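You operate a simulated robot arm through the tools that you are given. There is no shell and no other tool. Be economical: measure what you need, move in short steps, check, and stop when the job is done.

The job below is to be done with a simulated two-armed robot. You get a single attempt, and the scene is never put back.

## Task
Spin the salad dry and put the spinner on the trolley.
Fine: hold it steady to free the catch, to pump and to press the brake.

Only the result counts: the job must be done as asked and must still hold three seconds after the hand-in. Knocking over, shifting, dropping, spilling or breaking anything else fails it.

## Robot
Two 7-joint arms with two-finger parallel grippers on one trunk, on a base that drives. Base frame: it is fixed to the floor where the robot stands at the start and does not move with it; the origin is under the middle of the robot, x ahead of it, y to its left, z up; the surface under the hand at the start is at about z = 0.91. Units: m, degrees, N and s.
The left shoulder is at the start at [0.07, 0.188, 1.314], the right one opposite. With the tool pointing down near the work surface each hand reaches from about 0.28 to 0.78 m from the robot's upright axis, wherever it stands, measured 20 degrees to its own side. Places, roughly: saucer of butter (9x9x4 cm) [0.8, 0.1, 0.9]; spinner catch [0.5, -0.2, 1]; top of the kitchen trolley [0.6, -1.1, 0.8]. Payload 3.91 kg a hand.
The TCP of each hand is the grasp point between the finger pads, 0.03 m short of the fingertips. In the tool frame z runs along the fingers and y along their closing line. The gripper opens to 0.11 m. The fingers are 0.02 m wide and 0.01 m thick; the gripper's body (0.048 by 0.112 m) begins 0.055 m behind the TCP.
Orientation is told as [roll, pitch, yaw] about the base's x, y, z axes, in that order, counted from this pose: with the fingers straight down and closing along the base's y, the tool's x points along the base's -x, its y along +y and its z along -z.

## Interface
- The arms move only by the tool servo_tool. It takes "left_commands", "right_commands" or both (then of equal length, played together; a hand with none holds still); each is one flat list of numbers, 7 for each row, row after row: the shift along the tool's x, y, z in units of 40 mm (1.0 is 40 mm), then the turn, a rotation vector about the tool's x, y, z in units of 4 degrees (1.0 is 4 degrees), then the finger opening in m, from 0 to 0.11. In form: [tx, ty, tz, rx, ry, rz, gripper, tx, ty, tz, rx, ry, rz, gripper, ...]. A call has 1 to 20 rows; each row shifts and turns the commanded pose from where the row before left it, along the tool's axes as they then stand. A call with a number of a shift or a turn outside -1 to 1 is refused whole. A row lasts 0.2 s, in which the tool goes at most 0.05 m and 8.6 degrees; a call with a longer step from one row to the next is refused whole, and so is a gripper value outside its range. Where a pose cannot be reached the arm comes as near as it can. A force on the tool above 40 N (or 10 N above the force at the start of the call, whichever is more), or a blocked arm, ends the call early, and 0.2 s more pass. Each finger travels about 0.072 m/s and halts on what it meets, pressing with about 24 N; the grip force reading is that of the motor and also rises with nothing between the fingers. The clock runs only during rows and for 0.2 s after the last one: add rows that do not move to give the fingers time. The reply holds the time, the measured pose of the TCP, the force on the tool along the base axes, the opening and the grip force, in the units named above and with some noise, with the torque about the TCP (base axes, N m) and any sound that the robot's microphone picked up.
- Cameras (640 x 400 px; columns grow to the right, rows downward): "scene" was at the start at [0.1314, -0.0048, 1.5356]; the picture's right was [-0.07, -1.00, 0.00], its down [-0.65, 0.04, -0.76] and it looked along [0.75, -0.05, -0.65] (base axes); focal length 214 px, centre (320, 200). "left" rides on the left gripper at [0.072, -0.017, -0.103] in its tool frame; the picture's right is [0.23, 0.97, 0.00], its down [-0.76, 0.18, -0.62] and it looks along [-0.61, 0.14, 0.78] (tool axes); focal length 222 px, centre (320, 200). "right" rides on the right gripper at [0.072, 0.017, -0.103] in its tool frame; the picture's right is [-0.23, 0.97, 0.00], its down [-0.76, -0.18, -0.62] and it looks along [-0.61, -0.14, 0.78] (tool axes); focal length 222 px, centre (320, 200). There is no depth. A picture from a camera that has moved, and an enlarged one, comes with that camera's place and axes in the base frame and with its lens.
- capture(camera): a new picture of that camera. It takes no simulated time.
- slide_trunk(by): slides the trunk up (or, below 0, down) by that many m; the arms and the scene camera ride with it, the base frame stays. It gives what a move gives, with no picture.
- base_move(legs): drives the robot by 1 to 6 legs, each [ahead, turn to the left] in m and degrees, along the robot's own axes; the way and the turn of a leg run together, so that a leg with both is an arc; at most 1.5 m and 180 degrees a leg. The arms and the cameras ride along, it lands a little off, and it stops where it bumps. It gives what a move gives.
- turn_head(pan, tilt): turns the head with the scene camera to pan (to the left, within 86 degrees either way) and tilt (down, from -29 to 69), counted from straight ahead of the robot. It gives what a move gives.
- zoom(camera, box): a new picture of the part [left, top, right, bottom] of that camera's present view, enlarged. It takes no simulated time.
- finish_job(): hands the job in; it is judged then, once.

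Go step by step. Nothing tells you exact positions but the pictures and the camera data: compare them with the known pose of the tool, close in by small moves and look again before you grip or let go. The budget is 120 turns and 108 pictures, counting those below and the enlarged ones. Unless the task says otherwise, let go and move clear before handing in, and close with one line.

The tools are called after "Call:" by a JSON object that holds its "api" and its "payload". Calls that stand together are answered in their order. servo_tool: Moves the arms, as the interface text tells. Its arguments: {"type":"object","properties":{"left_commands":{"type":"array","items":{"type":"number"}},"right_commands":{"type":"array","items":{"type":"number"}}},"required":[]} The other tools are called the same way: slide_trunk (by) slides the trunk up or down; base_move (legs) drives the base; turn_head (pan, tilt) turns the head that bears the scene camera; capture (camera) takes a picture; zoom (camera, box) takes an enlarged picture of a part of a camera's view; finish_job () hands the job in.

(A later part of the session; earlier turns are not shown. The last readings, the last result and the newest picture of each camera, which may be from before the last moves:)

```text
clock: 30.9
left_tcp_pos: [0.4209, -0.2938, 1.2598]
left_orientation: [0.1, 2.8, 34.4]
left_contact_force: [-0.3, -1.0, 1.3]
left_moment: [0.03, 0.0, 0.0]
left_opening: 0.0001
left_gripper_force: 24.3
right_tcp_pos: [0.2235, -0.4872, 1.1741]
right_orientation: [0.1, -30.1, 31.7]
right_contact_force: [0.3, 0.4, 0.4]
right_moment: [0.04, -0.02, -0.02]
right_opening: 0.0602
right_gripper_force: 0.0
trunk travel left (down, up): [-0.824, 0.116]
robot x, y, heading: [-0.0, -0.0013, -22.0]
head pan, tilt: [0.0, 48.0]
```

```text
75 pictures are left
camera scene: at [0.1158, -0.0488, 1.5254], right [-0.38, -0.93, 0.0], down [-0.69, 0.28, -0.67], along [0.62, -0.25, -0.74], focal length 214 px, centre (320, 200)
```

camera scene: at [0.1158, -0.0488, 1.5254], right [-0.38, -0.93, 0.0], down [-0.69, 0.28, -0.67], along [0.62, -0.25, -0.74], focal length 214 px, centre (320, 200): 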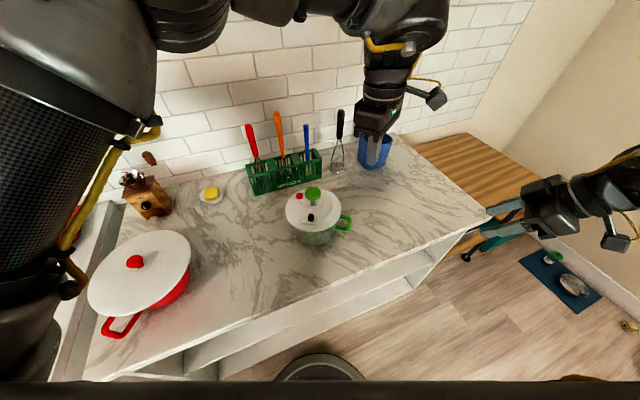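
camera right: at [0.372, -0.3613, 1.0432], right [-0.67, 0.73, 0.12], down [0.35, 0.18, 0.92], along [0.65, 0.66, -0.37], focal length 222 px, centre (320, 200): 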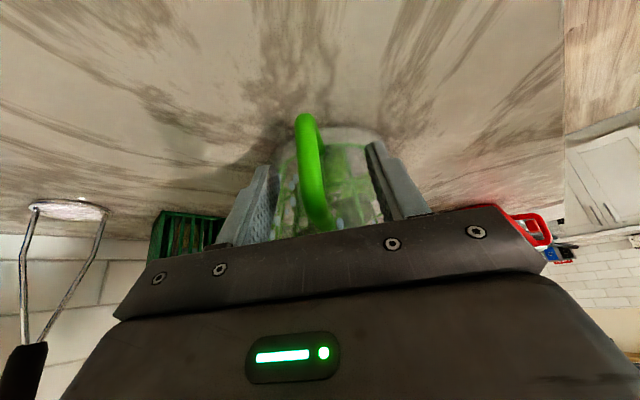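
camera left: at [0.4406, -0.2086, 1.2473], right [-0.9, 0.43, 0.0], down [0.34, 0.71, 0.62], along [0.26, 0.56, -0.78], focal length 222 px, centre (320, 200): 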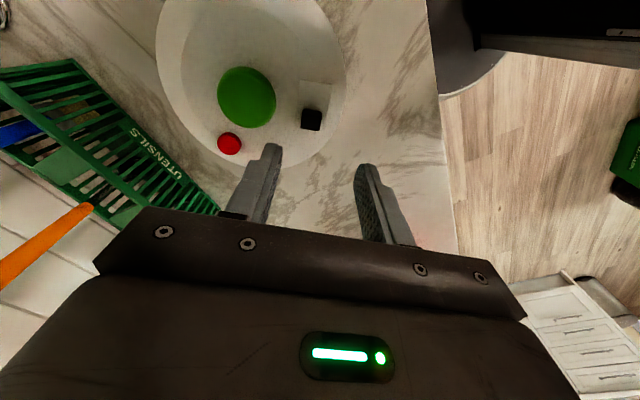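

The base turned cleanly. Now place the left hand over the knob and the right hand back to its pre-grasp pose.

Call:
{"api": "servo_tool", "payload": {"left_commands": [-0.84, 0.2, 0.72, 0, 0, 0, 0, -0.84, 0.2, 0.72, 0, 0, 0, 0, -0.84, 0.2, 0.72, 0, 0, 0, 0, -0.84, 0.2, 0.72, 0, 0, 0, 0]}}

Call:
{"api": "servo_tool", "payload": {"right_commands": [0, 0, 0, -0.467, 0, -0.808, 0.06, 0, 0, 0, -0.467, 0, -0.808, 0.06, 0, 0, 0, -0.467, 0, -0.808, 0.06, 0, 0, 0, -0.467, 0, -0.808, 0.06, 0, 0, 0, -0.467, 0, -0.808, 0.06, 0, 0, 0, -0.467, 0, -0.808, 0.06, -0.598, -0.224, 0.746, 0, 0, 0, 0.06, -0.598, -0.224, 0.746, 0, 0, 0, 0.06, -0.598, -0.224, 0.746, 0, 0, 0, 0.06, -0.598, -0.224, 0.746, 0, 0, 0, 0.06, -0.598, -0.224, 0.746, 0, 0, 0, 0.06, -0.598, -0.224, 0.746, 0, 0, 0, 0.06, -0.598, -0.224, 0.746, 0, 0, 0, 0.06]}}

Call:
{"api": "zoom", "payload": {"camera": "right", "box": [160, 40, 480, 240]}}

Call:
{"api": "zoom", "payload": {"camera": "scene", "box": [245, 160, 405, 260]}}

Call:
{"api": "zoom", "payload": {"camera": "left", "box": [160, 0, 480, 240]}}

```text
clock: 31.9
left_tcp_pos: [0.5123, -0.1904, 1.1403]
left_orientation: [0.1, 2.7, 34.0]
left_contact_force: [0.7, 0.2, -0.5]
left_moment: [0.01, -0.01, 0.01]
left_opening: 0.0
left_gripper_force: 24.3
right_tcp_pos: [0.2269, -0.4862, 1.175]
right_orientation: [0.1, -29.9, 31.7]
right_contact_force: [0.7, 0.6, -0.1]
right_moment: [-0.02, 0.05, 0.0]
right_opening: 0.0602
right_gripper_force: 0.0
trunk travel left (down, up): [-0.824, 0.116]
robot x, y, heading: [0.0029, -0.0009, -22.3]
head pan, tilt: [0.0, 48.0]
```

```text
clock: 34.7
left_tcp_pos: [0.5119, -0.1928, 1.1403]
left_orientation: [0.3, 2.5, 34.0]
left_contact_force: [-0.1, 0.9, -0.2]
left_moment: [0.01, 0.0, -0.01]
left_opening: 0.0
left_gripper_force: 23.7
right_tcp_pos: [0.4216, -0.3215, 1.0805]
right_orientation: [0.2, -30.0, 54.0]
right_contact_force: [0.0, 0.4, 0.6]
right_moment: [-0.01, 0.01, 0.02]
right_opening: 0.0599
right_gripper_force: 0.1
trunk travel left (down, up): [-0.824, 0.116]
robot x, y, heading: [0.0013, -0.0018, -21.9]
head pan, tilt: [0.0, 48.0]
```

```text
2.00 times, centred on (320, 140) of right
camera zoom: at [0.3417, -0.4038, 1.1325], right [-0.67, 0.73, 0.12], down [0.35, 0.17, 0.92], along [0.65, 0.66, -0.37], focal length 444 px, centre (320, 320)
```

zoom: 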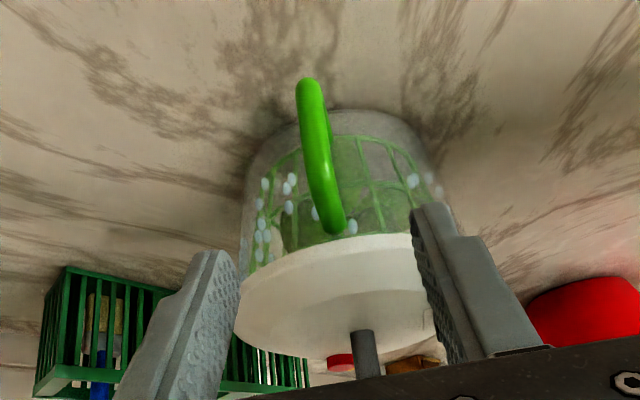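

```text
4.00 times, centred on (325, 210) of scene
camera zoom: at [0.1183, -0.0495, 1.5252], right [-0.38, -0.93, 0.0], down [-0.69, 0.28, -0.67], along [0.62, -0.25, -0.74], focal length 858 px, centre (300, 160)
```

zoom: 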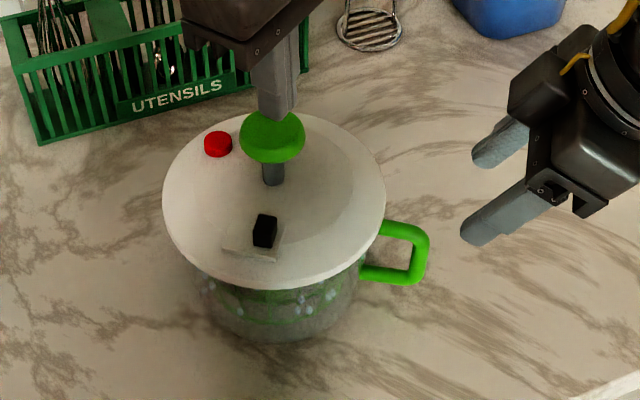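

```text
1.67 times, centred on (320, 120) of left
camera zoom: at [0.4656, -0.2449, 1.2446], right [-0.73, 0.68, 0.01], down [0.56, 0.59, 0.59], along [0.39, 0.44, -0.81], focal length 370 px, centre (320, 333)
```

zoom: 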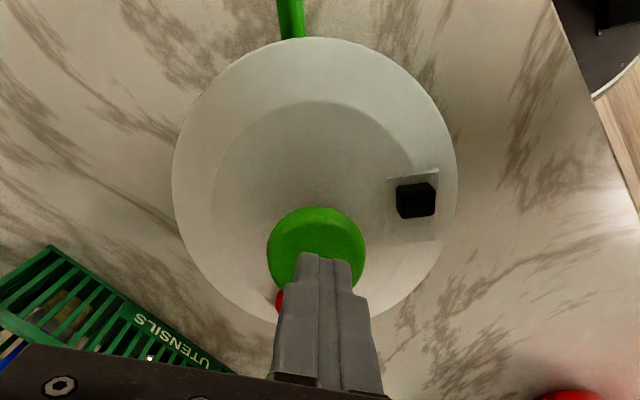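

The handle is where it was; regrip it.

Call:
{"api": "servo_tool", "payload": {"right_commands": [0, 0, 0.5, 0, 0, 0, 0.06, 0, 0, 0.5, 0, 0, 0, 0.06, 0, 0, 0.5, 0, 0, 0, 0.06, 0, 0, 0.5, 0, 0, 0, 0.06, 0, 0, 0.5, 0, 0, 0, 0.06, 0, 0, 0, 0, 0, 0, 0.04, 0, 0, 0, 0, 0, 0, 0.025, 0, 0, 0, 0, 0, 0, 0.015, 0, 0, 0, 0, 0, 0, 0.005, 0, 0, 0, 0, 0, 0, 0, 0, 0, 0, 0, 0, 0, 0]}}

Call:
{"api": "zoom", "payload": {"camera": "scene", "box": [245, 160, 405, 260]}}

```text
clock: 37.1
left_tcp_pos: [0.5104, -0.1929, 1.1406]
left_orientation: [0.2, 2.6, 34.2]
left_contact_force: [0.1, -0.1, -0.1]
left_moment: [0.01, 0.01, 0.02]
left_opening: 0.0001
left_gripper_force: 24.3
right_tcp_pos: [0.3976, -0.3316, 1.0442]
right_orientation: [0.2, -30.1, 54.1]
right_contact_force: [-0.5, -0.4, 0.8]
right_moment: [0.01, -0.01, 0.0]
right_opening: 0.0
right_gripper_force: 23.9
right hand out of reach, approached as far as the arm can: row 1, 2, 3, 4, 5
trunk travel left (down, up): [-0.824, 0.116]
robot x, y, heading: [-0.0034, -0.0005, -22.6]
head pan, tilt: [0.0, 48.0]
```

```text
4.00 times, centred on (325, 210) of scene
camera zoom: at [0.1165, -0.0482, 1.5254], right [-0.38, -0.93, 0.0], down [-0.69, 0.28, -0.67], along [0.62, -0.25, -0.74], focal length 858 px, centre (300, 160)
```

zoom: 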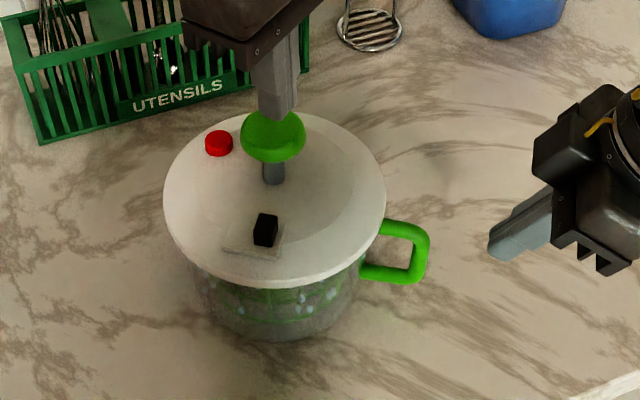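

The right hand runs out of reach at this heading. I'll back both hands off and settle for an in-between heading of about −11°.

Call:
{"api": "servo_tool", "payload": {"right_commands": [0, 0, -1, 0, 0, 0, 0.06, 0, 0, -1, 0, 0, 0, 0.06, 0, 0, -1, 0, 0, 0, 0.06], "left_commands": [0, 0, -1, 0, 0, 0, 0, 0, 0, -1, 0, 0, 0, 0, 0, 0, -0.5, 0, 0, 0, 0]}}

Call:
{"api": "base_move", "payload": {"legs": [[0, 11]]}}

```text
clock: 37.9
left_tcp_pos: [0.5127, -0.1912, 1.2407]
left_orientation: [0.0, 2.5, 34.0]
left_contact_force: [-0.1, -1.1, -0.9]
left_moment: [0.01, -0.03, 0.03]
left_opening: 0.0
left_gripper_force: 24.0
right_tcp_pos: [0.3597, -0.3767, 1.1512]
right_orientation: [0.1, -30.1, 54.1]
right_contact_force: [0.0, -0.2, -0.1]
right_moment: [-0.01, -0.01, -0.03]
right_opening: 0.0597
right_gripper_force: 0.1
trunk travel left (down, up): [-0.824, 0.116]
robot x, y, heading: [-0.0026, 0.0005, -22.0]
head pan, tilt: [0.0, 48.0]
```

```text
clock: 39.1
left_tcp_pos: [0.541, -0.0877, 1.2378]
left_orientation: [0.2, 2.6, 45.3]
left_contact_force: [0.5, 0.1, 0.0]
left_moment: [-0.03, -0.02, -0.01]
left_opening: 0.0
left_gripper_force: 24.4
right_tcp_pos: [0.4287, -0.3013, 1.1502]
right_orientation: [0.1, -30.2, 65.5]
right_contact_force: [-0.9, -0.2, 0.2]
right_moment: [-0.03, 0.0, 0.03]
right_opening: 0.0601
right_gripper_force: 0.1
trunk travel left (down, up): [-0.824, 0.116]
robot x, y, heading: [-0.0019, 0.0044, -11.1]
head pan, tilt: [0.0, 48.0]
```

Call:
{"api": "servo_tool", "payload": {"left_commands": [0.58, -0.34, 0.61, 0, 0, 0, 0, 0.58, -0.34, 0.61, 0, 0, 0, 0, 0.58, -0.34, 0.61, 0, 0, 0, 0, 0.58, -0.34, 0.61, 0, 0, 0, 0]}}

Call:
{"api": "servo_tool", "payload": {"right_commands": [0, 0, 0, 0.48, 0, 0.83, 0.06, 0, 0, 0, 0.48, 0, 0.83, 0.06, 0, 0, 0, 0.48, 0, 0.83, 0.06, 0.69, -0.075, 0.656, 0, 0, 0, 0.06, 0.69, -0.075, 0.656, 0, 0, 0, 0.06, 0, 0, 0.5, 0, 0, 0, 0.06, 0, 0, 0.5, 0, 0, 0, 0.06]}}

```text
clock: 40.1
left_tcp_pos: [0.5097, -0.1954, 1.1459]
left_orientation: [0.2, 2.5, 45.4]
left_contact_force: [0.2, 0.6, -0.1]
left_moment: [0.0, 0.0, 0.02]
left_opening: 0.0
left_gripper_force: 24.1
right_tcp_pos: [0.4302, -0.3018, 1.1498]
right_orientation: [0.1, -30.2, 65.4]
right_contact_force: [-0.4, 0.3, 0.4]
right_moment: [0.01, -0.01, 0.01]
right_opening: 0.0598
right_gripper_force: 0.1
trunk travel left (down, up): [-0.824, 0.116]
robot x, y, heading: [0.0005, 0.0022, -10.9]
head pan, tilt: [0.0, 48.0]
```

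```text
clock: 41.7
left_tcp_pos: [0.5102, -0.1921, 1.1454]
left_orientation: [0.2, 2.7, 45.3]
left_contact_force: [-0.8, -0.9, -0.3]
left_moment: [0.03, 0.03, 0.02]
left_opening: 0.0
left_gripper_force: 23.8
right_tcp_pos: [0.4328, -0.3071, 1.0421]
right_orientation: [0.1, -30.0, 53.8]
right_contact_force: [0.1, 0.4, -0.1]
right_moment: [0.02, 0.04, 0.02]
right_opening: 0.0597
right_gripper_force: 0.1
trunk travel left (down, up): [-0.824, 0.116]
robot x, y, heading: [-0.0012, -0.0026, -11.1]
head pan, tilt: [0.0, 48.0]
```

Both hands reach. Complete the approach and regrip the handle.

Call:
{"api": "servo_tool", "payload": {"right_commands": [-0.02, 0, 0.5, 0, 0, 0, 0.06, -0.02, 0, 0.5, 0, 0, 0, 0.06, -0.02, 0, 0.5, 0, 0, 0, 0.06]}}

Call:
{"api": "zoom", "payload": {"camera": "right", "box": [160, 40, 480, 240]}}

Call:
{"api": "capture", "payload": {"camera": "scene"}}

```text
clock: 42.5
left_tcp_pos: [0.5096, -0.1925, 1.1457]
left_orientation: [0.1, 2.6, 45.4]
left_contact_force: [-0.6, -0.9, 0.6]
left_moment: [0.04, 0.0, 0.03]
left_opening: 0.0
left_gripper_force: 24.5
right_tcp_pos: [0.444, -0.2879, 1.0057]
right_orientation: [0.0, -30.1, 53.9]
right_contact_force: [0.2, 0.1, -0.3]
right_moment: [-0.01, 0.01, -0.04]
right_opening: 0.0598
right_gripper_force: 0.1
right hand out of reach, approached as far as the arm can: row 3
trunk travel left (down, up): [-0.824, 0.116]
robot x, y, heading: [-0.0018, -0.0008, -11.1]
head pan, tilt: [0.0, 48.0]
```

```text
2.00 times, centred on (320, 140) of right
camera zoom: at [0.3634, -0.3695, 1.0587], right [-0.67, 0.73, 0.11], down [0.35, 0.17, 0.92], along [0.65, 0.66, -0.37], focal length 444 px, centre (320, 320)
```

zoom: 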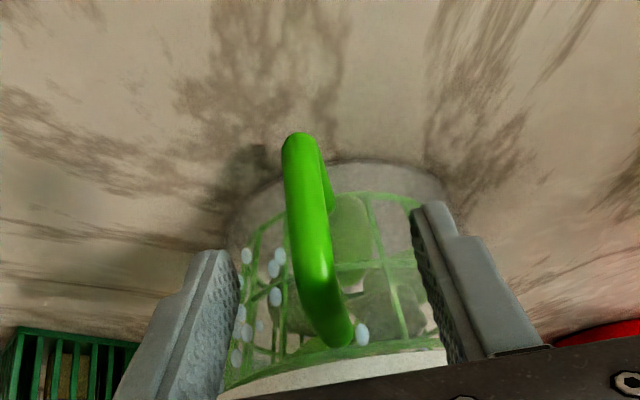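

```text
69 pictures are left
camera scene: at [0.1229, -0.0242, 1.5255], right [-0.19, -0.98, 0.0], down [-0.73, 0.14, -0.67], along [0.66, -0.13, -0.74], focal length 214 px, centre (320, 200)
```

scene: 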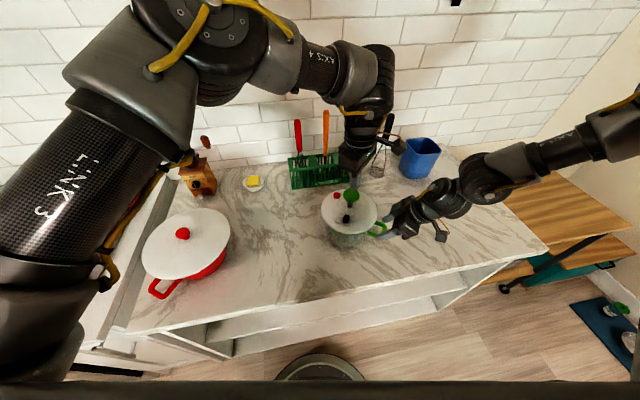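

Slightly short of the earlier depth; I ease the tilt by 8° and advance a little further.

Call:
{"api": "servo_tool", "payload": {"right_commands": [0, 0, 0, 0, 1, 0, 0.06, 0, 0, 0, 0, 1, 0, 0.06, 0, 0, 0.25, 0, 0, 0, 0.06, 0, 0, 0.25, 0, 0, 0, 0.06]}}

```text
clock: 43.5
left_tcp_pos: [0.5102, -0.1918, 1.145]
left_orientation: [0.2, 2.5, 45.4]
left_contact_force: [0.4, 0.0, -0.4]
left_moment: [-0.01, 0.02, 0.0]
left_opening: 0.0
left_gripper_force: 24.0
right_tcp_pos: [0.4385, -0.2993, 1.0081]
right_orientation: [0.0, -22.1, 53.9]
right_contact_force: [-0.1, -1.0, -0.3]
right_moment: [0.01, -0.02, -0.01]
right_opening: 0.0599
right_gripper_force: 0.0
right hand out of reach, approached as far as the arm can: row 1, 2, 3, 4
trunk travel left (down, up): [-0.824, 0.116]
robot x, y, heading: [-0.0022, -0.0008, -11.1]
head pan, tilt: [0.0, 48.0]
```

Less tilt is worse, so more tilt helps. Tilt to about 42° and retry.

Call:
{"api": "servo_tool", "payload": {"right_commands": [0, 0, -0.3, 0, 0, 0, 0.06, 0, 0, 0, 0, -1, 0, 0.06, 0, 0, 0, 0, -1, 0, 0.06, 0, 0, 0, 0, -1, 0, 0.06, 0, 0, 0, 0, -1, 0, 0.06, 0, 0, 0, 0, -1, 0, 0.06]}}

```text
clock: 44.9
left_tcp_pos: [0.5097, -0.1927, 1.1459]
left_orientation: [0.2, 2.6, 45.4]
left_contact_force: [1.0, -0.2, -0.4]
left_moment: [0.03, 0.01, 0.02]
left_opening: 0.0
left_gripper_force: 24.2
right_tcp_pos: [0.4344, -0.3018, 1.02]
right_orientation: [0.2, -42.2, 53.8]
right_contact_force: [0.2, 0.7, 0.4]
right_moment: [-0.02, 0.0, -0.01]
right_opening: 0.0601
right_gripper_force: 0.0
trunk travel left (down, up): [-0.824, 0.116]
robot x, y, heading: [0.0021, 0.001, -11.2]
head pan, tilt: [0.0, 48.0]
```

Call:
{"api": "servo_tool", "payload": {"right_commands": [0, 0, 0.36, 0, 0, 0, 0.06, 0, 0, 0.36, 0, 0, 0, 0.06, 0, 0, 0.36, 0, 0, 0, 0.06]}}

Call:
{"api": "zoom", "payload": {"camera": "right", "box": [160, 40, 480, 240]}}

```text
clock: 45.7
left_tcp_pos: [0.5082, -0.1938, 1.1458]
left_orientation: [0.2, 2.6, 45.3]
left_contact_force: [-0.2, -0.5, -0.1]
left_moment: [0.0, -0.03, 0.0]
left_opening: 0.0001
left_gripper_force: 23.8
right_tcp_pos: [0.4426, -0.291, 1.0061]
right_orientation: [0.1, -42.1, 53.8]
right_contact_force: [-1.2, 0.3, 0.2]
right_moment: [0.01, 0.0, 0.01]
right_opening: 0.06
right_gripper_force: 0.2
right hand out of reach, approached as far as the arm can: row 2, 3
trunk travel left (down, up): [-0.824, 0.116]
robot x, y, heading: [-0.0019, 0.0009, -11.1]
head pan, tilt: [0.0, 48.0]
```

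```text
2.00 times, centred on (320, 140) of right
camera zoom: at [0.3562, -0.3799, 1.035], right [-0.69, 0.71, 0.15], down [0.23, 0.01, 0.97], along [0.69, 0.7, -0.17], focal length 444 px, centre (320, 320)
```

zoom: 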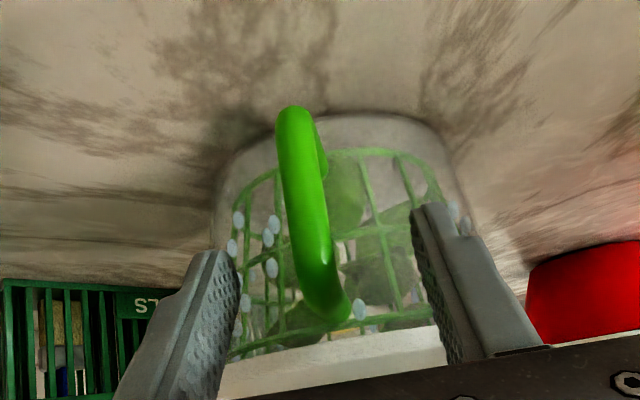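

The limit looks like a folded elbow (hand too close to the shoulder). I back off, raise the trunk by 0.08 m and retry.

Call:
{"api": "servo_tool", "payload": {"right_commands": [0, 0, -0.7, 0, 0, 0, 0.06, 0, 0, -0.7, 0, 0, 0, 0.06]}}

Call:
{"api": "slide_trunk", "payload": {"by": 0.08}}

```text
clock: 46.3
left_tcp_pos: [0.5075, -0.1923, 1.1463]
left_orientation: [0.1, 2.4, 45.2]
left_contact_force: [-0.2, 0.0, -0.3]
left_moment: [0.02, -0.04, -0.01]
left_opening: 0.0
left_gripper_force: 23.4
right_tcp_pos: [0.4184, -0.3192, 1.0485]
right_orientation: [0.1, -42.1, 53.8]
right_contact_force: [0.4, -0.7, -0.4]
right_moment: [0.0, 0.01, -0.02]
right_opening: 0.06
right_gripper_force: 0.0
trunk travel left (down, up): [-0.824, 0.116]
robot x, y, heading: [-0.0009, 0.0009, -10.9]
head pan, tilt: [0.0, 48.0]
```

```text
clock: 47.4
left_tcp_pos: [0.509, -0.192, 1.2256]
left_orientation: [0.2, 2.6, 45.4]
left_contact_force: [-0.3, -0.1, 1.1]
left_moment: [0.01, 0.0, 0.02]
left_opening: 0.0001
left_gripper_force: 23.7
right_tcp_pos: [0.4199, -0.3186, 1.1275]
right_orientation: [0.0, -42.0, 54.0]
right_contact_force: [0.3, 0.2, 0.2]
right_moment: [0.03, 0.01, -0.04]
right_opening: 0.0602
right_gripper_force: 0.1
trunk travel left (down, up): [-0.904, 0.036]
robot x, y, heading: [-0.0001, -0.0028, -11.1]
head pan, tilt: [0.0, 48.0]
```

Call:
{"api": "servo_tool", "payload": {"right_commands": [0.67, 0, 0.74, 0, 0, 0, 0.06, 0.67, 0, 0.74, 0, 0, 0, 0.06, 0, -0.015, 0.49, 0, 0, 0, 0.06, 0, -0.015, 0.49, 0, 0, 0, 0.06, 0, -0.015, 0.49, 0, 0, 0, 0.06, 0, -0.015, 0.49, 0, 0, 0, 0.06]}}

Call:
{"api": "zoom", "payload": {"camera": "right", "box": [160, 40, 480, 240]}}

```text
clock: 48.8
left_tcp_pos: [0.5099, -0.1918, 1.2256]
left_orientation: [0.1, 2.6, 45.5]
left_contact_force: [0.1, 0.2, -0.5]
left_moment: [-0.01, -0.03, -0.05]
left_opening: 0.0002
left_gripper_force: 23.5
right_tcp_pos: [0.4306, -0.3185, 1.0744]
right_orientation: [0.1, -41.9, 53.9]
right_contact_force: [-0.6, -1.0, -0.2]
right_moment: [-0.02, 0.02, 0.04]
right_opening: 0.0601
right_gripper_force: 0.0
right hand out of reach, approached as far as the arm can: row 2, 3, 4, 5, 6
trunk travel left (down, up): [-0.904, 0.036]
robot x, y, heading: [-0.0026, -0.0001, -10.7]
head pan, tilt: [0.0, 48.0]
```

```text
2.00 times, centred on (320, 140) of right
camera zoom: at [0.3453, -0.4076, 1.1021], right [-0.69, 0.71, 0.15], down [0.23, 0.02, 0.97], along [0.69, 0.7, -0.18], focal length 444 px, centre (320, 320)
```

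zoom: 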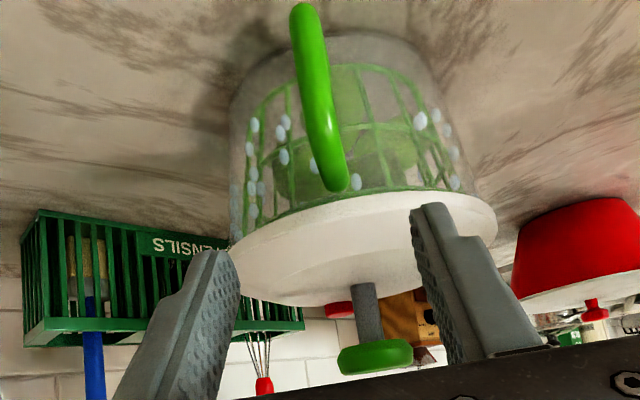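

Worse: downward reach is the limit relative to the trunk, so the trunk should go lower. Raise both hands first, then lower the trunk 0.16 m.

Call:
{"api": "servo_tool", "payload": {"right_commands": [-0.67, 0, -0.74, 0, 0, 0, 0.06, -0.67, 0, -0.74, 0, 0, 0, 0.06, -0.67, 0, -0.74, 0, 0, 0, 0.06, -0.67, 0, -0.74, 0, 0, 0, 0.06], "left_commands": [0, 0, -0.8, 0, 0, 0, 0, 0, 0, -0.8, 0, 0, 0, 0, 0, 0, -0.8, 0, 0, 0, 0, 0, 0, 0, 0, 0, 0, 0]}}

Call:
{"api": "slide_trunk", "payload": {"by": -0.16}}

```text
clock: 49.8
left_tcp_pos: [0.5139, -0.1898, 1.3217]
left_orientation: [0.1, 2.6, 45.4]
left_contact_force: [0.5, -0.1, -0.6]
left_moment: [0.0, 0.0, 0.0]
left_opening: 0.0
left_gripper_force: 24.2
right_tcp_pos: [0.4278, -0.32, 1.2336]
right_orientation: [0.1, -41.9, 53.9]
right_contact_force: [-0.1, -0.7, 0.3]
right_moment: [-0.01, 0.03, 0.03]
right_opening: 0.0599
right_gripper_force: 0.2
trunk travel left (down, up): [-0.904, 0.036]
robot x, y, heading: [-0.0002, 0.0015, -10.7]
head pan, tilt: [0.0, 48.0]
```

```text
clock: 51.7
left_tcp_pos: [0.5139, -0.1883, 1.1623]
left_orientation: [0.1, 2.5, 45.4]
left_contact_force: [0.1, 0.3, -1.1]
left_moment: [0.02, 0.03, -0.01]
left_opening: 0.0
left_gripper_force: 24.4
right_tcp_pos: [0.4288, -0.3201, 1.0735]
right_orientation: [0.1, -42.2, 53.9]
right_contact_force: [0.5, -0.2, -0.2]
right_moment: [0.01, 0.01, 0.02]
right_opening: 0.0599
right_gripper_force: 0.0
trunk travel left (down, up): [-0.744, 0.196]
robot x, y, heading: [-0.0006, -0.0032, -11.0]
head pan, tilt: [0.0, 48.0]
```

Call:
{"api": "servo_tool", "payload": {"right_commands": [0, 0, 0, 0, 1, 0, 0.06, 0, 0, 0, 0, 1, 0, 0.06, 0.112, 0.07, 0.5, 0, 0, 0, 0.06, 0.112, 0.07, 0.5, 0, 0, 0, 0.06, 0, 0, 0.5, 0, 0, 0, 0.06, 0, 0, 0.5, 0, 0, 0, 0.06, 0, 0, 0.42, 0, 0, 0, 0.06]}}

Call:
{"api": "zoom", "payload": {"camera": "right", "box": [160, 40, 480, 240]}}

```text
clock: 53.3
left_tcp_pos: [0.5153, -0.1894, 1.1614]
left_orientation: [0.1, 2.6, 45.4]
left_contact_force: [0.3, -0.5, -0.3]
left_moment: [0.0, 0.04, -0.02]
left_opening: 0.0001
left_gripper_force: 24.0
right_tcp_pos: [0.4527, -0.2784, 0.9856]
right_orientation: [0.1, -34.2, 53.9]
right_contact_force: [1.4, -0.4, -0.2]
right_moment: [0.0, 0.02, 0.01]
right_opening: 0.0599
right_gripper_force: 0.0
trunk travel left (down, up): [-0.744, 0.196]
robot x, y, heading: [0.0012, 0.0007, -10.9]
head pan, tilt: [0.0, 48.0]
```

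```text
2.00 times, centred on (320, 140) of right
camera zoom: at [0.3692, -0.3641, 1.0298], right [-0.68, 0.72, 0.13], down [0.31, 0.12, 0.94], along [0.67, 0.68, -0.31], focal length 444 px, centre (320, 320)
```

zoom: 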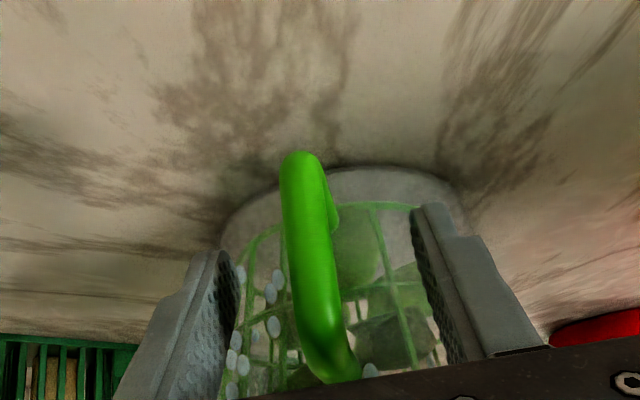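

Reached with margin. Close on the handle, then check the left hand over the knob.

Call:
{"api": "servo_tool", "payload": {"right_commands": [0, 0, 0, 0, 0, 0, 0.04, 0, 0, 0, 0, 0, 0, 0.025, 0, 0, 0, 0, 0, 0, 0.015, 0, 0, 0, 0, 0, 0, 0.005, 0, 0, 0, 0, 0, 0, 0, 0, 0, 0, 0, 0, 0, 0]}}

Call:
{"api": "zoom", "payload": {"camera": "left", "box": [160, 0, 480, 240]}}

Call:
{"api": "zoom", "payload": {"camera": "scene", "box": [265, 140, 425, 240]}}

```text
clock: 54.7
left_tcp_pos: [0.5137, -0.1891, 1.1615]
left_orientation: [0.2, 2.6, 45.4]
left_contact_force: [-0.6, -0.2, 0.1]
left_moment: [-0.03, -0.03, 0.01]
left_opening: 0.0
left_gripper_force: 23.9
right_tcp_pos: [0.4526, -0.2798, 0.9853]
right_orientation: [0.1, -34.1, 54.0]
right_contact_force: [0.2, -0.8, -0.4]
right_moment: [-0.02, -0.15, 0.08]
right_opening: 0.0128
right_gripper_force: 23.6
trunk travel left (down, up): [-0.744, 0.196]
robot x, y, heading: [0.004, 0.0028, -11.0]
head pan, tilt: [0.0, 48.0]
```

```text
1.67 times, centred on (320, 120) of left
camera zoom: at [0.4791, -0.2483, 1.2662], right [-0.85, 0.52, 0.01], down [0.43, 0.69, 0.59], along [0.3, 0.51, -0.81], focal length 370 px, centre (320, 333)
```

zoom: 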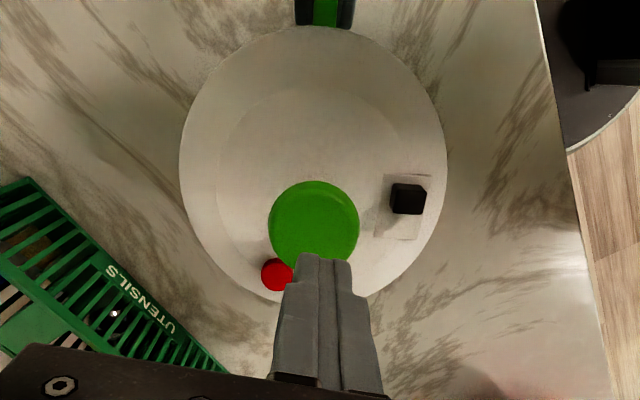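

```text
4.00 times, centred on (345, 190) of scene
camera zoom: at [0.1237, -0.0239, 1.4454], right [-0.19, -0.98, 0.0], down [-0.73, 0.14, -0.67], along [0.66, -0.13, -0.74], focal length 858 px, centre (220, 240)
```

zoom: 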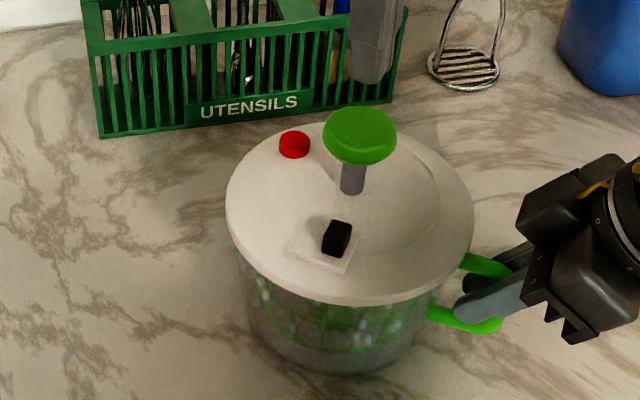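

Handle held; knob at (0.514,-0.193). First test press on the knob with small steps.

Call:
{"api": "servo_tool", "payload": {"left_commands": [0.07, -0.07, 0.5, 0, 0, 0, 0, 0, 0, 0.4, 0, 0, 0, 0, 0, 0, 0.25, 0, 0, 0, 0, 0, 0, 0.2, 0, 0, 0, 0, 0, 0, 0.2, 0, 0, 0, 0]}}

Call:
{"api": "zoom", "payload": {"camera": "scene", "box": [265, 140, 425, 240]}}

```text
clock: 55.9
left_tcp_pos: [0.513, -0.1945, 1.0988]
left_orientation: [0.1, 2.6, 45.5]
left_contact_force: [-0.4, 3.6, 7.5]
left_moment: [0.13, -0.02, 0.02]
left_opening: 0.0
left_gripper_force: 24.3
right_tcp_pos: [0.4524, -0.2789, 0.9853]
right_orientation: [0.0, -33.9, 53.9]
right_contact_force: [1.1, -2.0, 0.4]
right_moment: [0.14, -0.19, -0.05]
right_opening: 0.013
right_gripper_force: 24.6
trunk travel left (down, up): [-0.744, 0.196]
robot x, y, heading: [-0.001, -0.0008, -11.1]
head pan, tilt: [0.0, 48.0]
```

```text
4.00 times, centred on (345, 190) of scene
camera zoom: at [0.1232, -0.0234, 1.4455], right [-0.19, -0.98, 0.0], down [-0.73, 0.14, -0.67], along [0.66, -0.13, -0.74], focal length 858 px, centre (220, 240)
```

zoom: 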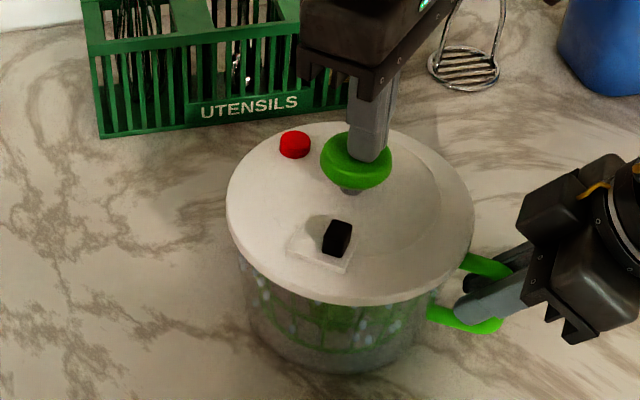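

The knob sinks springily (7.5 N). Now stroke it fully several times and listen.

Call:
{"api": "servo_tool", "payload": {"left_commands": [0, 0, 0.15, 0, 0, 0, 0, 0, 0, 0.15, 0, 0, 0, 0, 0, 0, -0.4, 0, 0, 0, 0, 0, 0, -0.45, 0, 0, 0, 0, 0, 0, 0.4, 0, 0, 0, 0, 0, 0, 0.45, 0, 0, 0, 0, 0, 0, -0.4, 0, 0, 0, 0, 0, 0, -0.45, 0, 0, 0, 0]}}

Call:
{"api": "zoom", "payload": {"camera": "scene", "box": [265, 140, 425, 240]}}

```text
clock: 57.7
left_tcp_pos: [0.5154, -0.1919, 1.1215]
left_orientation: [0.2, 2.5, 45.4]
left_contact_force: [0.4, 0.0, -0.8]
left_moment: [0.02, -0.01, -0.02]
left_opening: 0.0002
left_gripper_force: 24.0
right_tcp_pos: [0.4522, -0.2792, 0.986]
right_orientation: [0.1, -34.0, 53.9]
right_contact_force: [-0.7, -0.8, 0.4]
right_moment: [-0.13, -0.14, 0.06]
right_opening: 0.013
right_gripper_force: 24.3
trunk travel left (down, up): [-0.744, 0.196]
robot x, y, heading: [0.0023, 0.0008, -10.8]
head pan, tilt: [0.0, 48.0]
```

```text
4.00 times, centred on (345, 190) of scene
camera zoom: at [0.1233, -0.0241, 1.4453], right [-0.19, -0.98, 0.0], down [-0.73, 0.14, -0.67], along [0.66, -0.13, -0.74], focal length 858 px, centre (220, 240)
```

zoom: 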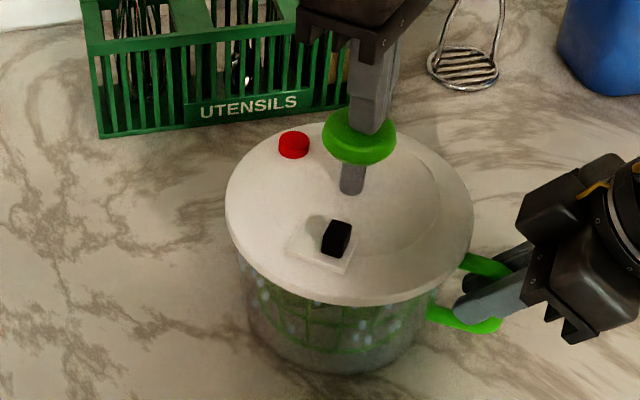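

Knob springs back properly. Do five full strokes.

Call:
{"api": "servo_tool", "payload": {"left_commands": [0, 0, 0.48, 0, 0, 0, 0, 0, 0, 0.48, 0, 0, 0, 0, 0, 0, -0.48, 0, 0, 0, 0, 0, 0, -0.48, 0, 0, 0, 0, 0, 0, 0.48, 0, 0, 0, 0, 0, 0, 0.48, 0, 0, 0, 0, 0, 0, -0.48, 0, 0, 0, 0, 0, 0, -0.48, 0, 0, 0, 0, 0, 0, 0.48, 0, 0, 0, 0, 0, 0, 0.48, 0, 0, 0, 0, 0, 0, -0.48, 0, 0, 0, 0, 0, 0, -0.48, 0, 0, 0, 0, 0, 0, 0.48, 0, 0, 0, 0, 0, 0, 0.48, 0, 0, 0, 0, 0, 0, -0.48, 0, 0, 0, 0, 0, 0, -0.48, 0, 0, 0, 0, 0, 0, 0.48, 0, 0, 0, 0, 0, 0, 0.48, 0, 0, 0, 0, 0, 0, -0.48, 0, 0, 0, 0, 0, 0, -0.48, 0, 0, 0, 0]}}

Call:
{"api": "zoom", "payload": {"camera": "right", "box": [160, 40, 480, 240]}}

Call:
{"api": "zoom", "payload": {"camera": "scene", "box": [265, 140, 425, 240]}}

```text
clock: 61.9
left_tcp_pos: [0.5173, -0.1887, 1.1185]
left_orientation: [0.4, 3.1, 46.1]
left_contact_force: [1.2, 2.3, 2.4]
left_moment: [0.07, -0.05, 0.03]
left_opening: 0.0
left_gripper_force: 23.7
right_tcp_pos: [0.4509, -0.28, 0.9851]
right_orientation: [0.1, -34.1, 53.9]
right_contact_force: [-1.8, -1.6, 0.5]
right_moment: [0.59, -0.59, 0.1]
right_opening: 0.0128
right_gripper_force: 24.4
trunk travel left (down, up): [-0.744, 0.196]
robot x, y, heading: [0.0008, -0.001, -11.2]
head pan, tilt: [0.0, 48.0]
```

```text
2.00 times, centred on (320, 140) of right
camera zoom: at [0.3682, -0.3643, 1.0304], right [-0.68, 0.73, 0.13], down [0.31, 0.12, 0.94], along [0.67, 0.68, -0.31], focal length 444 px, centre (320, 320)
```

zoom: 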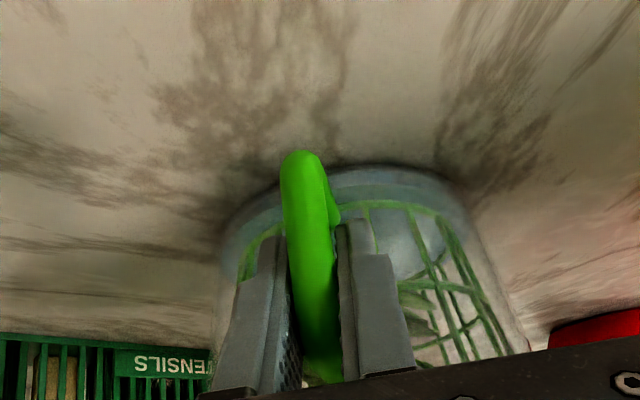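

```text
4.00 times, centred on (345, 190) of scene
camera zoom: at [0.1229, -0.0235, 1.4454], right [-0.19, -0.98, 0.0], down [-0.73, 0.14, -0.67], along [0.66, -0.13, -0.74], focal length 858 px, centre (220, 240)
```

zoom: 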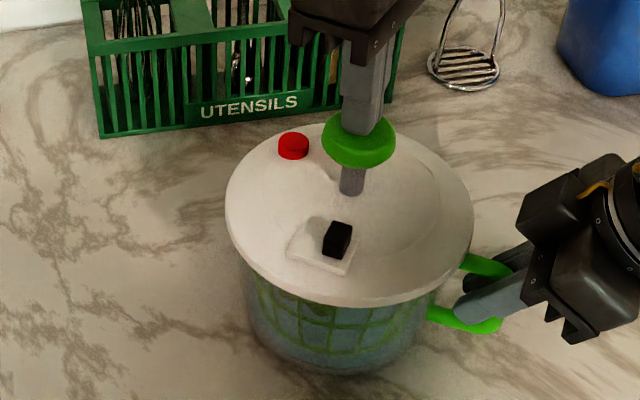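

The droplets are gone from the leaves and water shows in the bowl; the basket spins. A few more strokes for certainty.

Call:
{"api": "servo_tool", "payload": {"left_commands": [0.1, 0, 0.4, 0, 0, 0, 0, 0, 0, 0.48, 0, 0, 0, 0, 0, 0, -0.44, 0, 0, 0, 0, 0, 0, -0.44, 0, 0, 0, 0, 0, 0, 0.44, 0, 0, 0, 0, 0, 0, 0.44, 0, 0, 0, 0, 0, 0, -0.44, 0, 0, 0, 0, 0, 0, -0.44, 0, 0, 0, 0, 0, 0, 0.44, 0, 0, 0, 0, 0, 0, 0.44, 0, 0, 0, 0, 0, 0, -0.44, 0, 0, 0, 0, 0, 0, -0.44, 0, 0, 0, 0, 0, 0, 0.44, 0, 0, 0, 0, 0, 0, 0.44, 0, 0, 0, 0, 0, 0, -0.44, 0, 0, 0, 0, 0, 0, -0.44, 0, 0, 0, 0]}}

Call:
{"api": "zoom", "payload": {"camera": "right", "box": [240, 90, 480, 240]}}

Call:
{"api": "zoom", "payload": {"camera": "scene", "box": [305, 160, 401, 240]}}

```text
clock: 65.3
left_tcp_pos: [0.5154, -0.1899, 1.1189]
left_orientation: [0.6, 3.3, 46.5]
left_contact_force: [2.7, 1.6, 2.9]
left_moment: [0.06, -0.05, 0.03]
left_opening: 0.0
left_gripper_force: 24.2
right_tcp_pos: [0.4504, -0.28, 0.9852]
right_orientation: [-0.1, -34.0, 53.9]
right_contact_force: [-4.1, -2.6, 0.9]
right_moment: [0.55, -0.6, 0.11]
right_opening: 0.0127
right_gripper_force: 24.1
trunk travel left (down, up): [-0.744, 0.196]
robot x, y, heading: [-0.0018, -0.0019, -11.0]
head pan, tilt: [0.0, 48.0]
```

```text
2.67 times, centred on (360, 165) of right
camera zoom: at [0.368, -0.3644, 1.0305], right [-0.68, 0.73, 0.13], down [0.31, 0.12, 0.94], along [0.67, 0.68, -0.31], focal length 592 px, centre (213, 293)
```

zoom: 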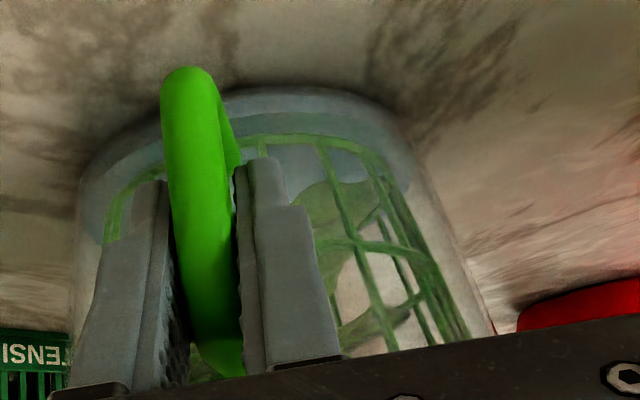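

```text
5.00 times, centred on (353, 200) of scene
camera zoom: at [0.1227, -0.0235, 1.4454], right [-0.19, -0.98, 0.0], down [-0.73, 0.14, -0.67], along [0.66, -0.13, -0.74], focal length 1072 px, centre (155, 200)
```

zoom: 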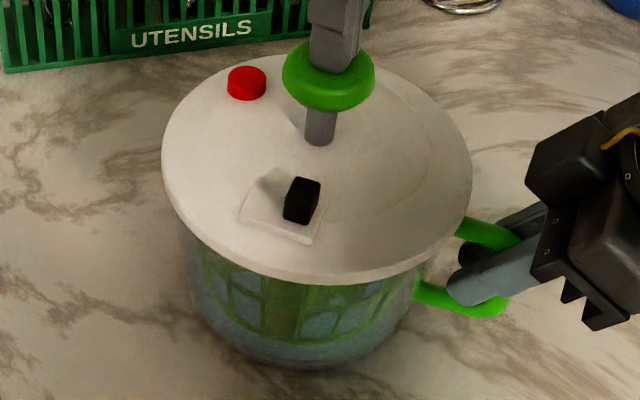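

Salad is dry. Now the red brake at (0.563,-0.163): lift off the knob, shift over it.

Call:
{"api": "servo_tool", "payload": {"left_commands": [0, 0, -0.7, 0, 0, 0, 0, -0.66, -0.21, 0, 0, 0, 0, 0, -0.66, -0.21, 0, 0, 0, 0, 0, 0, 0, 0.8, 0, 0, 0, 0, 0, 0, 0.3, 0, 0, 0, 0]}}

Call:
{"api": "zoom", "payload": {"camera": "left", "box": [160, 0, 480, 240]}}

Call:
{"api": "zoom", "payload": {"camera": "scene", "box": [305, 160, 401, 240]}}

```text
clock: 66.5
left_tcp_pos: [0.5585, -0.1738, 1.1004]
left_orientation: [0.2, 2.5, 45.3]
left_contact_force: [-0.4, -0.3, 0.8]
left_moment: [0.02, 0.01, 0.02]
left_opening: 0.0002
left_gripper_force: 24.1
right_tcp_pos: [0.4509, -0.2799, 0.9848]
right_orientation: [0.0, -34.1, 54.0]
right_contact_force: [-0.6, 0.5, 1.3]
right_moment: [0.12, -0.36, 0.07]
right_opening: 0.0128
right_gripper_force: 23.7
trunk travel left (down, up): [-0.744, 0.196]
robot x, y, heading: [-0.002, -0.0022, -11.1]
head pan, tilt: [0.0, 48.0]
```

```text
1.67 times, centred on (320, 120) of left
camera zoom: at [0.5222, -0.2326, 1.2055], right [-0.85, 0.52, 0.01], down [0.43, 0.68, 0.59], along [0.3, 0.51, -0.81], focal length 370 px, centre (320, 333)
```

zoom: 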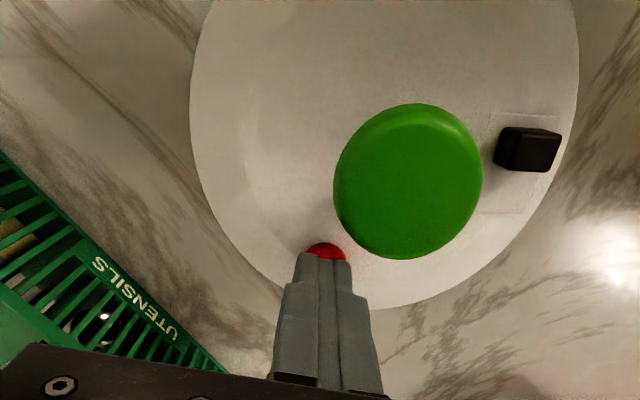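

```text
5.00 times, centred on (353, 200) of scene
camera zoom: at [0.1233, -0.0238, 1.4454], right [-0.19, -0.98, 0.0], down [-0.73, 0.14, -0.67], along [0.66, -0.13, -0.74], focal length 1072 px, centre (155, 200)
```

zoom: 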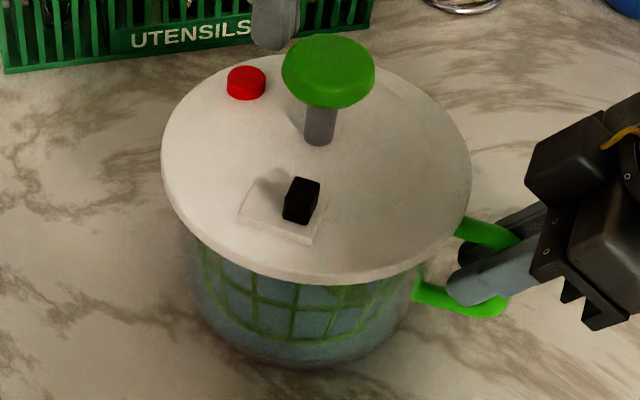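

Shift ~1 cm to centre over the button, then press gently.

Call:
{"api": "servo_tool", "payload": {"left_commands": [-0.22, 0.1, 0, 0, 0, 0, 0, 0, 0, 0.4, 0, 0, 0, 0, 0, 0, 0.15, 0, 0, 0, 0, 0, 0, 0.12, 0, 0, 0, 0, 0, 0, 0.1, 0, 0, 0, 0, 0, 0, 0, 0, 0, 0, 0]}}

Call:
{"api": "zoom", "payload": {"camera": "left", "box": [160, 0, 480, 240]}}

Call:
{"api": "zoom", "payload": {"camera": "scene", "box": [305, 160, 401, 240]}}

```text
clock: 67.9
left_tcp_pos: [0.562, -0.163, 1.0714]
left_orientation: [0.1, 2.6, 45.3]
left_contact_force: [1.1, 0.3, 0.4]
left_moment: [0.02, 0.0, -0.02]
left_opening: 0.0
left_gripper_force: 23.7
right_tcp_pos: [0.4522, -0.2788, 0.9854]
right_orientation: [0.1, -34.0, 54.0]
right_contact_force: [-0.5, 0.6, 1.6]
right_moment: [0.08, -0.3, 0.09]
right_opening: 0.0128
right_gripper_force: 23.9
trunk travel left (down, up): [-0.744, 0.196]
robot x, y, heading: [0.0013, 0.0013, -10.9]
head pan, tilt: [0.0, 48.0]
```

```text
1.67 times, centred on (320, 120) of left
camera zoom: at [0.5267, -0.2232, 1.1765], right [-0.85, 0.52, 0.01], down [0.43, 0.69, 0.59], along [0.3, 0.51, -0.81], focal length 370 px, centre (320, 333)
```

zoom: 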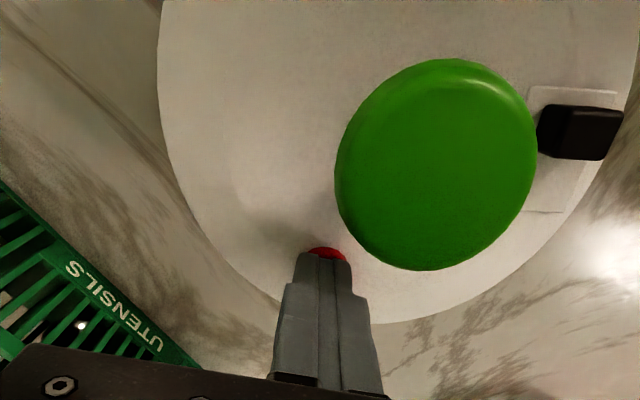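

```text
5.00 times, centred on (353, 200) of scene
camera zoom: at [0.1232, -0.0236, 1.4454], right [-0.19, -0.98, 0.0], down [-0.73, 0.14, -0.67], along [0.66, -0.13, -0.74], focal length 1072 px, centre (155, 200)
```

zoom: 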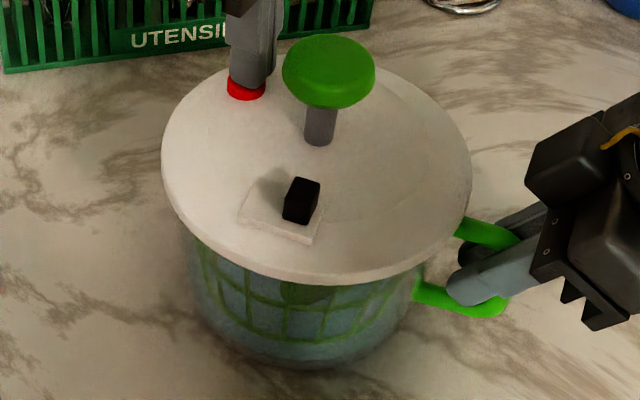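

Just about touching. Press in small steps.

Call:
{"api": "servo_tool", "payload": {"left_commands": [0, 0, 0.08, 0, 0, 0, 0, 0, 0, 0.08, 0, 0, 0, 0, 0, 0, 0.08, 0, 0, 0, 0, 0, 0, 0, 0, 0, 0, 0]}}

```text
clock: 68.9
left_tcp_pos: [0.5622, -0.1641, 1.0635]
left_orientation: [-0.1, 2.5, 45.4]
left_contact_force: [0.0, -0.2, 22.3]
left_moment: [0.05, -0.01, -0.2]
left_opening: 0.0
left_gripper_force: 23.9
right_tcp_pos: [0.4512, -0.279, 0.9871]
right_orientation: [0.0, -34.0, 53.9]
right_contact_force: [7.3, 3.2, -1.4]
right_moment: [-0.48, 0.15, 0.04]
right_opening: 0.0129
right_gripper_force: 24.3
trunk travel left (down, up): [-0.744, 0.196]
robot x, y, heading: [0.0022, -0.0016, -11.2]
head pan, tilt: [0.0, 48.0]
heard: click
```

A click: brake pressed. Hold it for a second so the basket stops, comparing pictures.

Call:
{"api": "servo_tool", "payload": {"left_commands": [0, 0, 0, 0, 0, 0, 0, 0, 0, 0, 0, 0, 0, 0, 0, 0, 0, 0, 0, 0, 0, 0, 0, 0, 0, 0, 0, 0, 0, 0, 0, 0, 0, 0, 0, 0, 0, 0, 0, 0, 0, 0, 0, 0, 0, 0, 0, 0, 0]}}

Call:
{"api": "zoom", "payload": {"camera": "scene", "box": [305, 160, 401, 240]}}

Call:
{"api": "servo_tool", "payload": {"left_commands": [0, 0, -0.3, 0, 0, 0, 0, 0, 0, -0.7, 0, 0, 0, 0, 0, 0, -0.7, 0, 0, 0, 0]}}

Call:
{"api": "zoom", "payload": {"camera": "scene", "box": [305, 160, 401, 240]}}

```text
clock: 70.5
left_tcp_pos: [0.5619, -0.1642, 1.0643]
left_orientation: [0.0, 2.5, 45.4]
left_contact_force: [7.1, -5.6, 34.1]
left_moment: [0.0, -0.25, 0.0]
left_opening: 0.0
left_gripper_force: 24.0
right_tcp_pos: [0.4502, -0.279, 0.9857]
right_orientation: [0.1, -34.1, 54.0]
right_contact_force: [3.1, 5.9, -3.7]
right_moment: [-0.4, 0.12, 0.01]
right_opening: 0.0129
right_gripper_force: 23.0
trunk travel left (down, up): [-0.744, 0.196]
robot x, y, heading: [0.0009, -0.0016, -11.0]
head pan, tilt: [0.0, 48.0]
```

```text
5.00 times, centred on (353, 200) of scene
camera zoom: at [0.1224, -0.0229, 1.4456], right [-0.19, -0.98, 0.0], down [-0.73, 0.14, -0.67], along [0.66, -0.13, -0.74], focal length 1072 px, centre (155, 200)
```

zoom: 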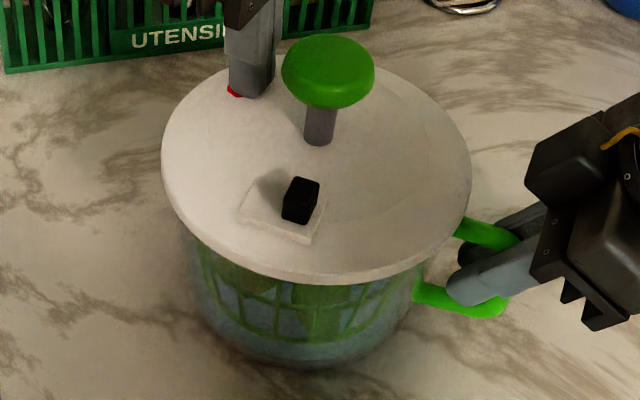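

```text
clock: 71.3
left_tcp_pos: [0.5636, -0.1616, 1.1276]
left_orientation: [0.3, 2.6, 45.2]
left_contact_force: [1.3, 0.1, 0.7]
left_moment: [-0.01, -0.04, 0.04]
left_opening: 0.0001
left_gripper_force: 24.3
right_tcp_pos: [0.451, -0.2794, 0.9867]
right_orientation: [0.0, -34.2, 53.9]
right_contact_force: [-2.6, -1.5, 4.7]
right_moment: [0.42, -0.56, 0.05]
right_opening: 0.0128
right_gripper_force: 24.1
trunk travel left (down, up): [-0.744, 0.196]
robot x, y, heading: [0.0006, 0.0012, -11.1]
head pan, tilt: [0.0, 48.0]
```

```text
5.00 times, centred on (353, 200) of scene
camera zoom: at [0.1227, -0.0238, 1.4454], right [-0.19, -0.98, 0.0], down [-0.73, 0.14, -0.67], along [0.66, -0.13, -0.74], focal length 1072 px, centre (155, 200)
```

zoom: 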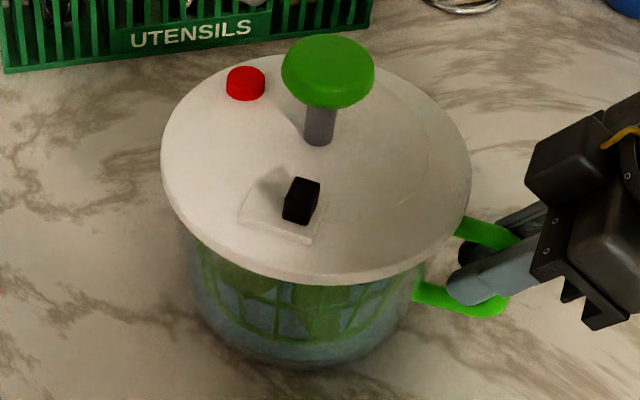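

The basket pattern no longer moves, so it's braked. Raise the left hand clear and test-lift the spinner 2 cm by the handle.

Call:
{"api": "servo_tool", "payload": {"left_commands": [0, 0, -1, 0, 0, 0, 0, 0, 0, -1, 0, 0, 0, 0, 0, 0, -1, 0, 0, 0, 0]}}

Call:
{"api": "servo_tool", "payload": {"right_commands": [-0.07, 0, -0.104, 0, 0, 0, 0, -0.07, 0, -0.104, 0, 0, 0, 0, -0.07, 0, -0.104, 0, 0, 0, 0, -0.07, 0, -0.104, 0, 0, 0, 0, 0, 0, 0, 0, 0, 0, 0]}}

Call:
{"api": "zoom", "payload": {"camera": "scene", "box": [285, 150, 413, 240]}}

```text
clock: 72.1
left_tcp_pos: [0.572, -0.146, 1.2436]
left_orientation: [0.3, 3.5, 46.2]
left_contact_force: [-0.4, 0.1, -0.8]
left_moment: [0.0, -0.01, 0.0]
left_opening: 0.0001
left_gripper_force: 24.2
right_tcp_pos: [0.4521, -0.2793, 0.9852]
right_orientation: [0.1, -34.1, 54.0]
right_contact_force: [-2.5, -1.1, 2.5]
right_moment: [0.17, -0.46, 0.05]
right_opening: 0.013
right_gripper_force: 23.7
trunk travel left (down, up): [-0.744, 0.196]
robot x, y, heading: [0.0036, 0.0001, -11.2]
head pan, tilt: [0.0, 48.0]
```

```text
clock: 73.3
left_tcp_pos: [0.573, -0.1479, 1.2458]
left_orientation: [0.0, 3.6, 46.2]
left_contact_force: [0.5, -0.3, 0.5]
left_moment: [0.01, 0.0, 0.03]
left_opening: 0.0
left_gripper_force: 24.0
right_tcp_pos: [0.4516, -0.2798, 1.0083]
right_orientation: [0.2, -34.0, 53.9]
right_contact_force: [0.7, 0.2, -4.5]
right_moment: [-0.4, 0.33, -0.03]
right_opening: 0.0128
right_gripper_force: 24.3
trunk travel left (down, up): [-0.744, 0.196]
robot x, y, heading: [-0.0002, -0.0001, -10.8]
head pan, tilt: [0.0, 48.0]
```

```text
4.44 times, centred on (349, 195) of scene
camera zoom: at [0.1238, -0.0238, 1.4453], right [-0.19, -0.98, 0.0], down [-0.73, 0.14, -0.67], along [0.66, -0.13, -0.74], focal length 953 px, centre (191, 222)
```

zoom: 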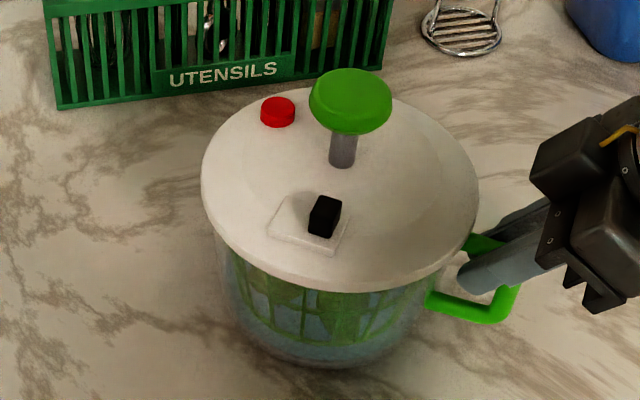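

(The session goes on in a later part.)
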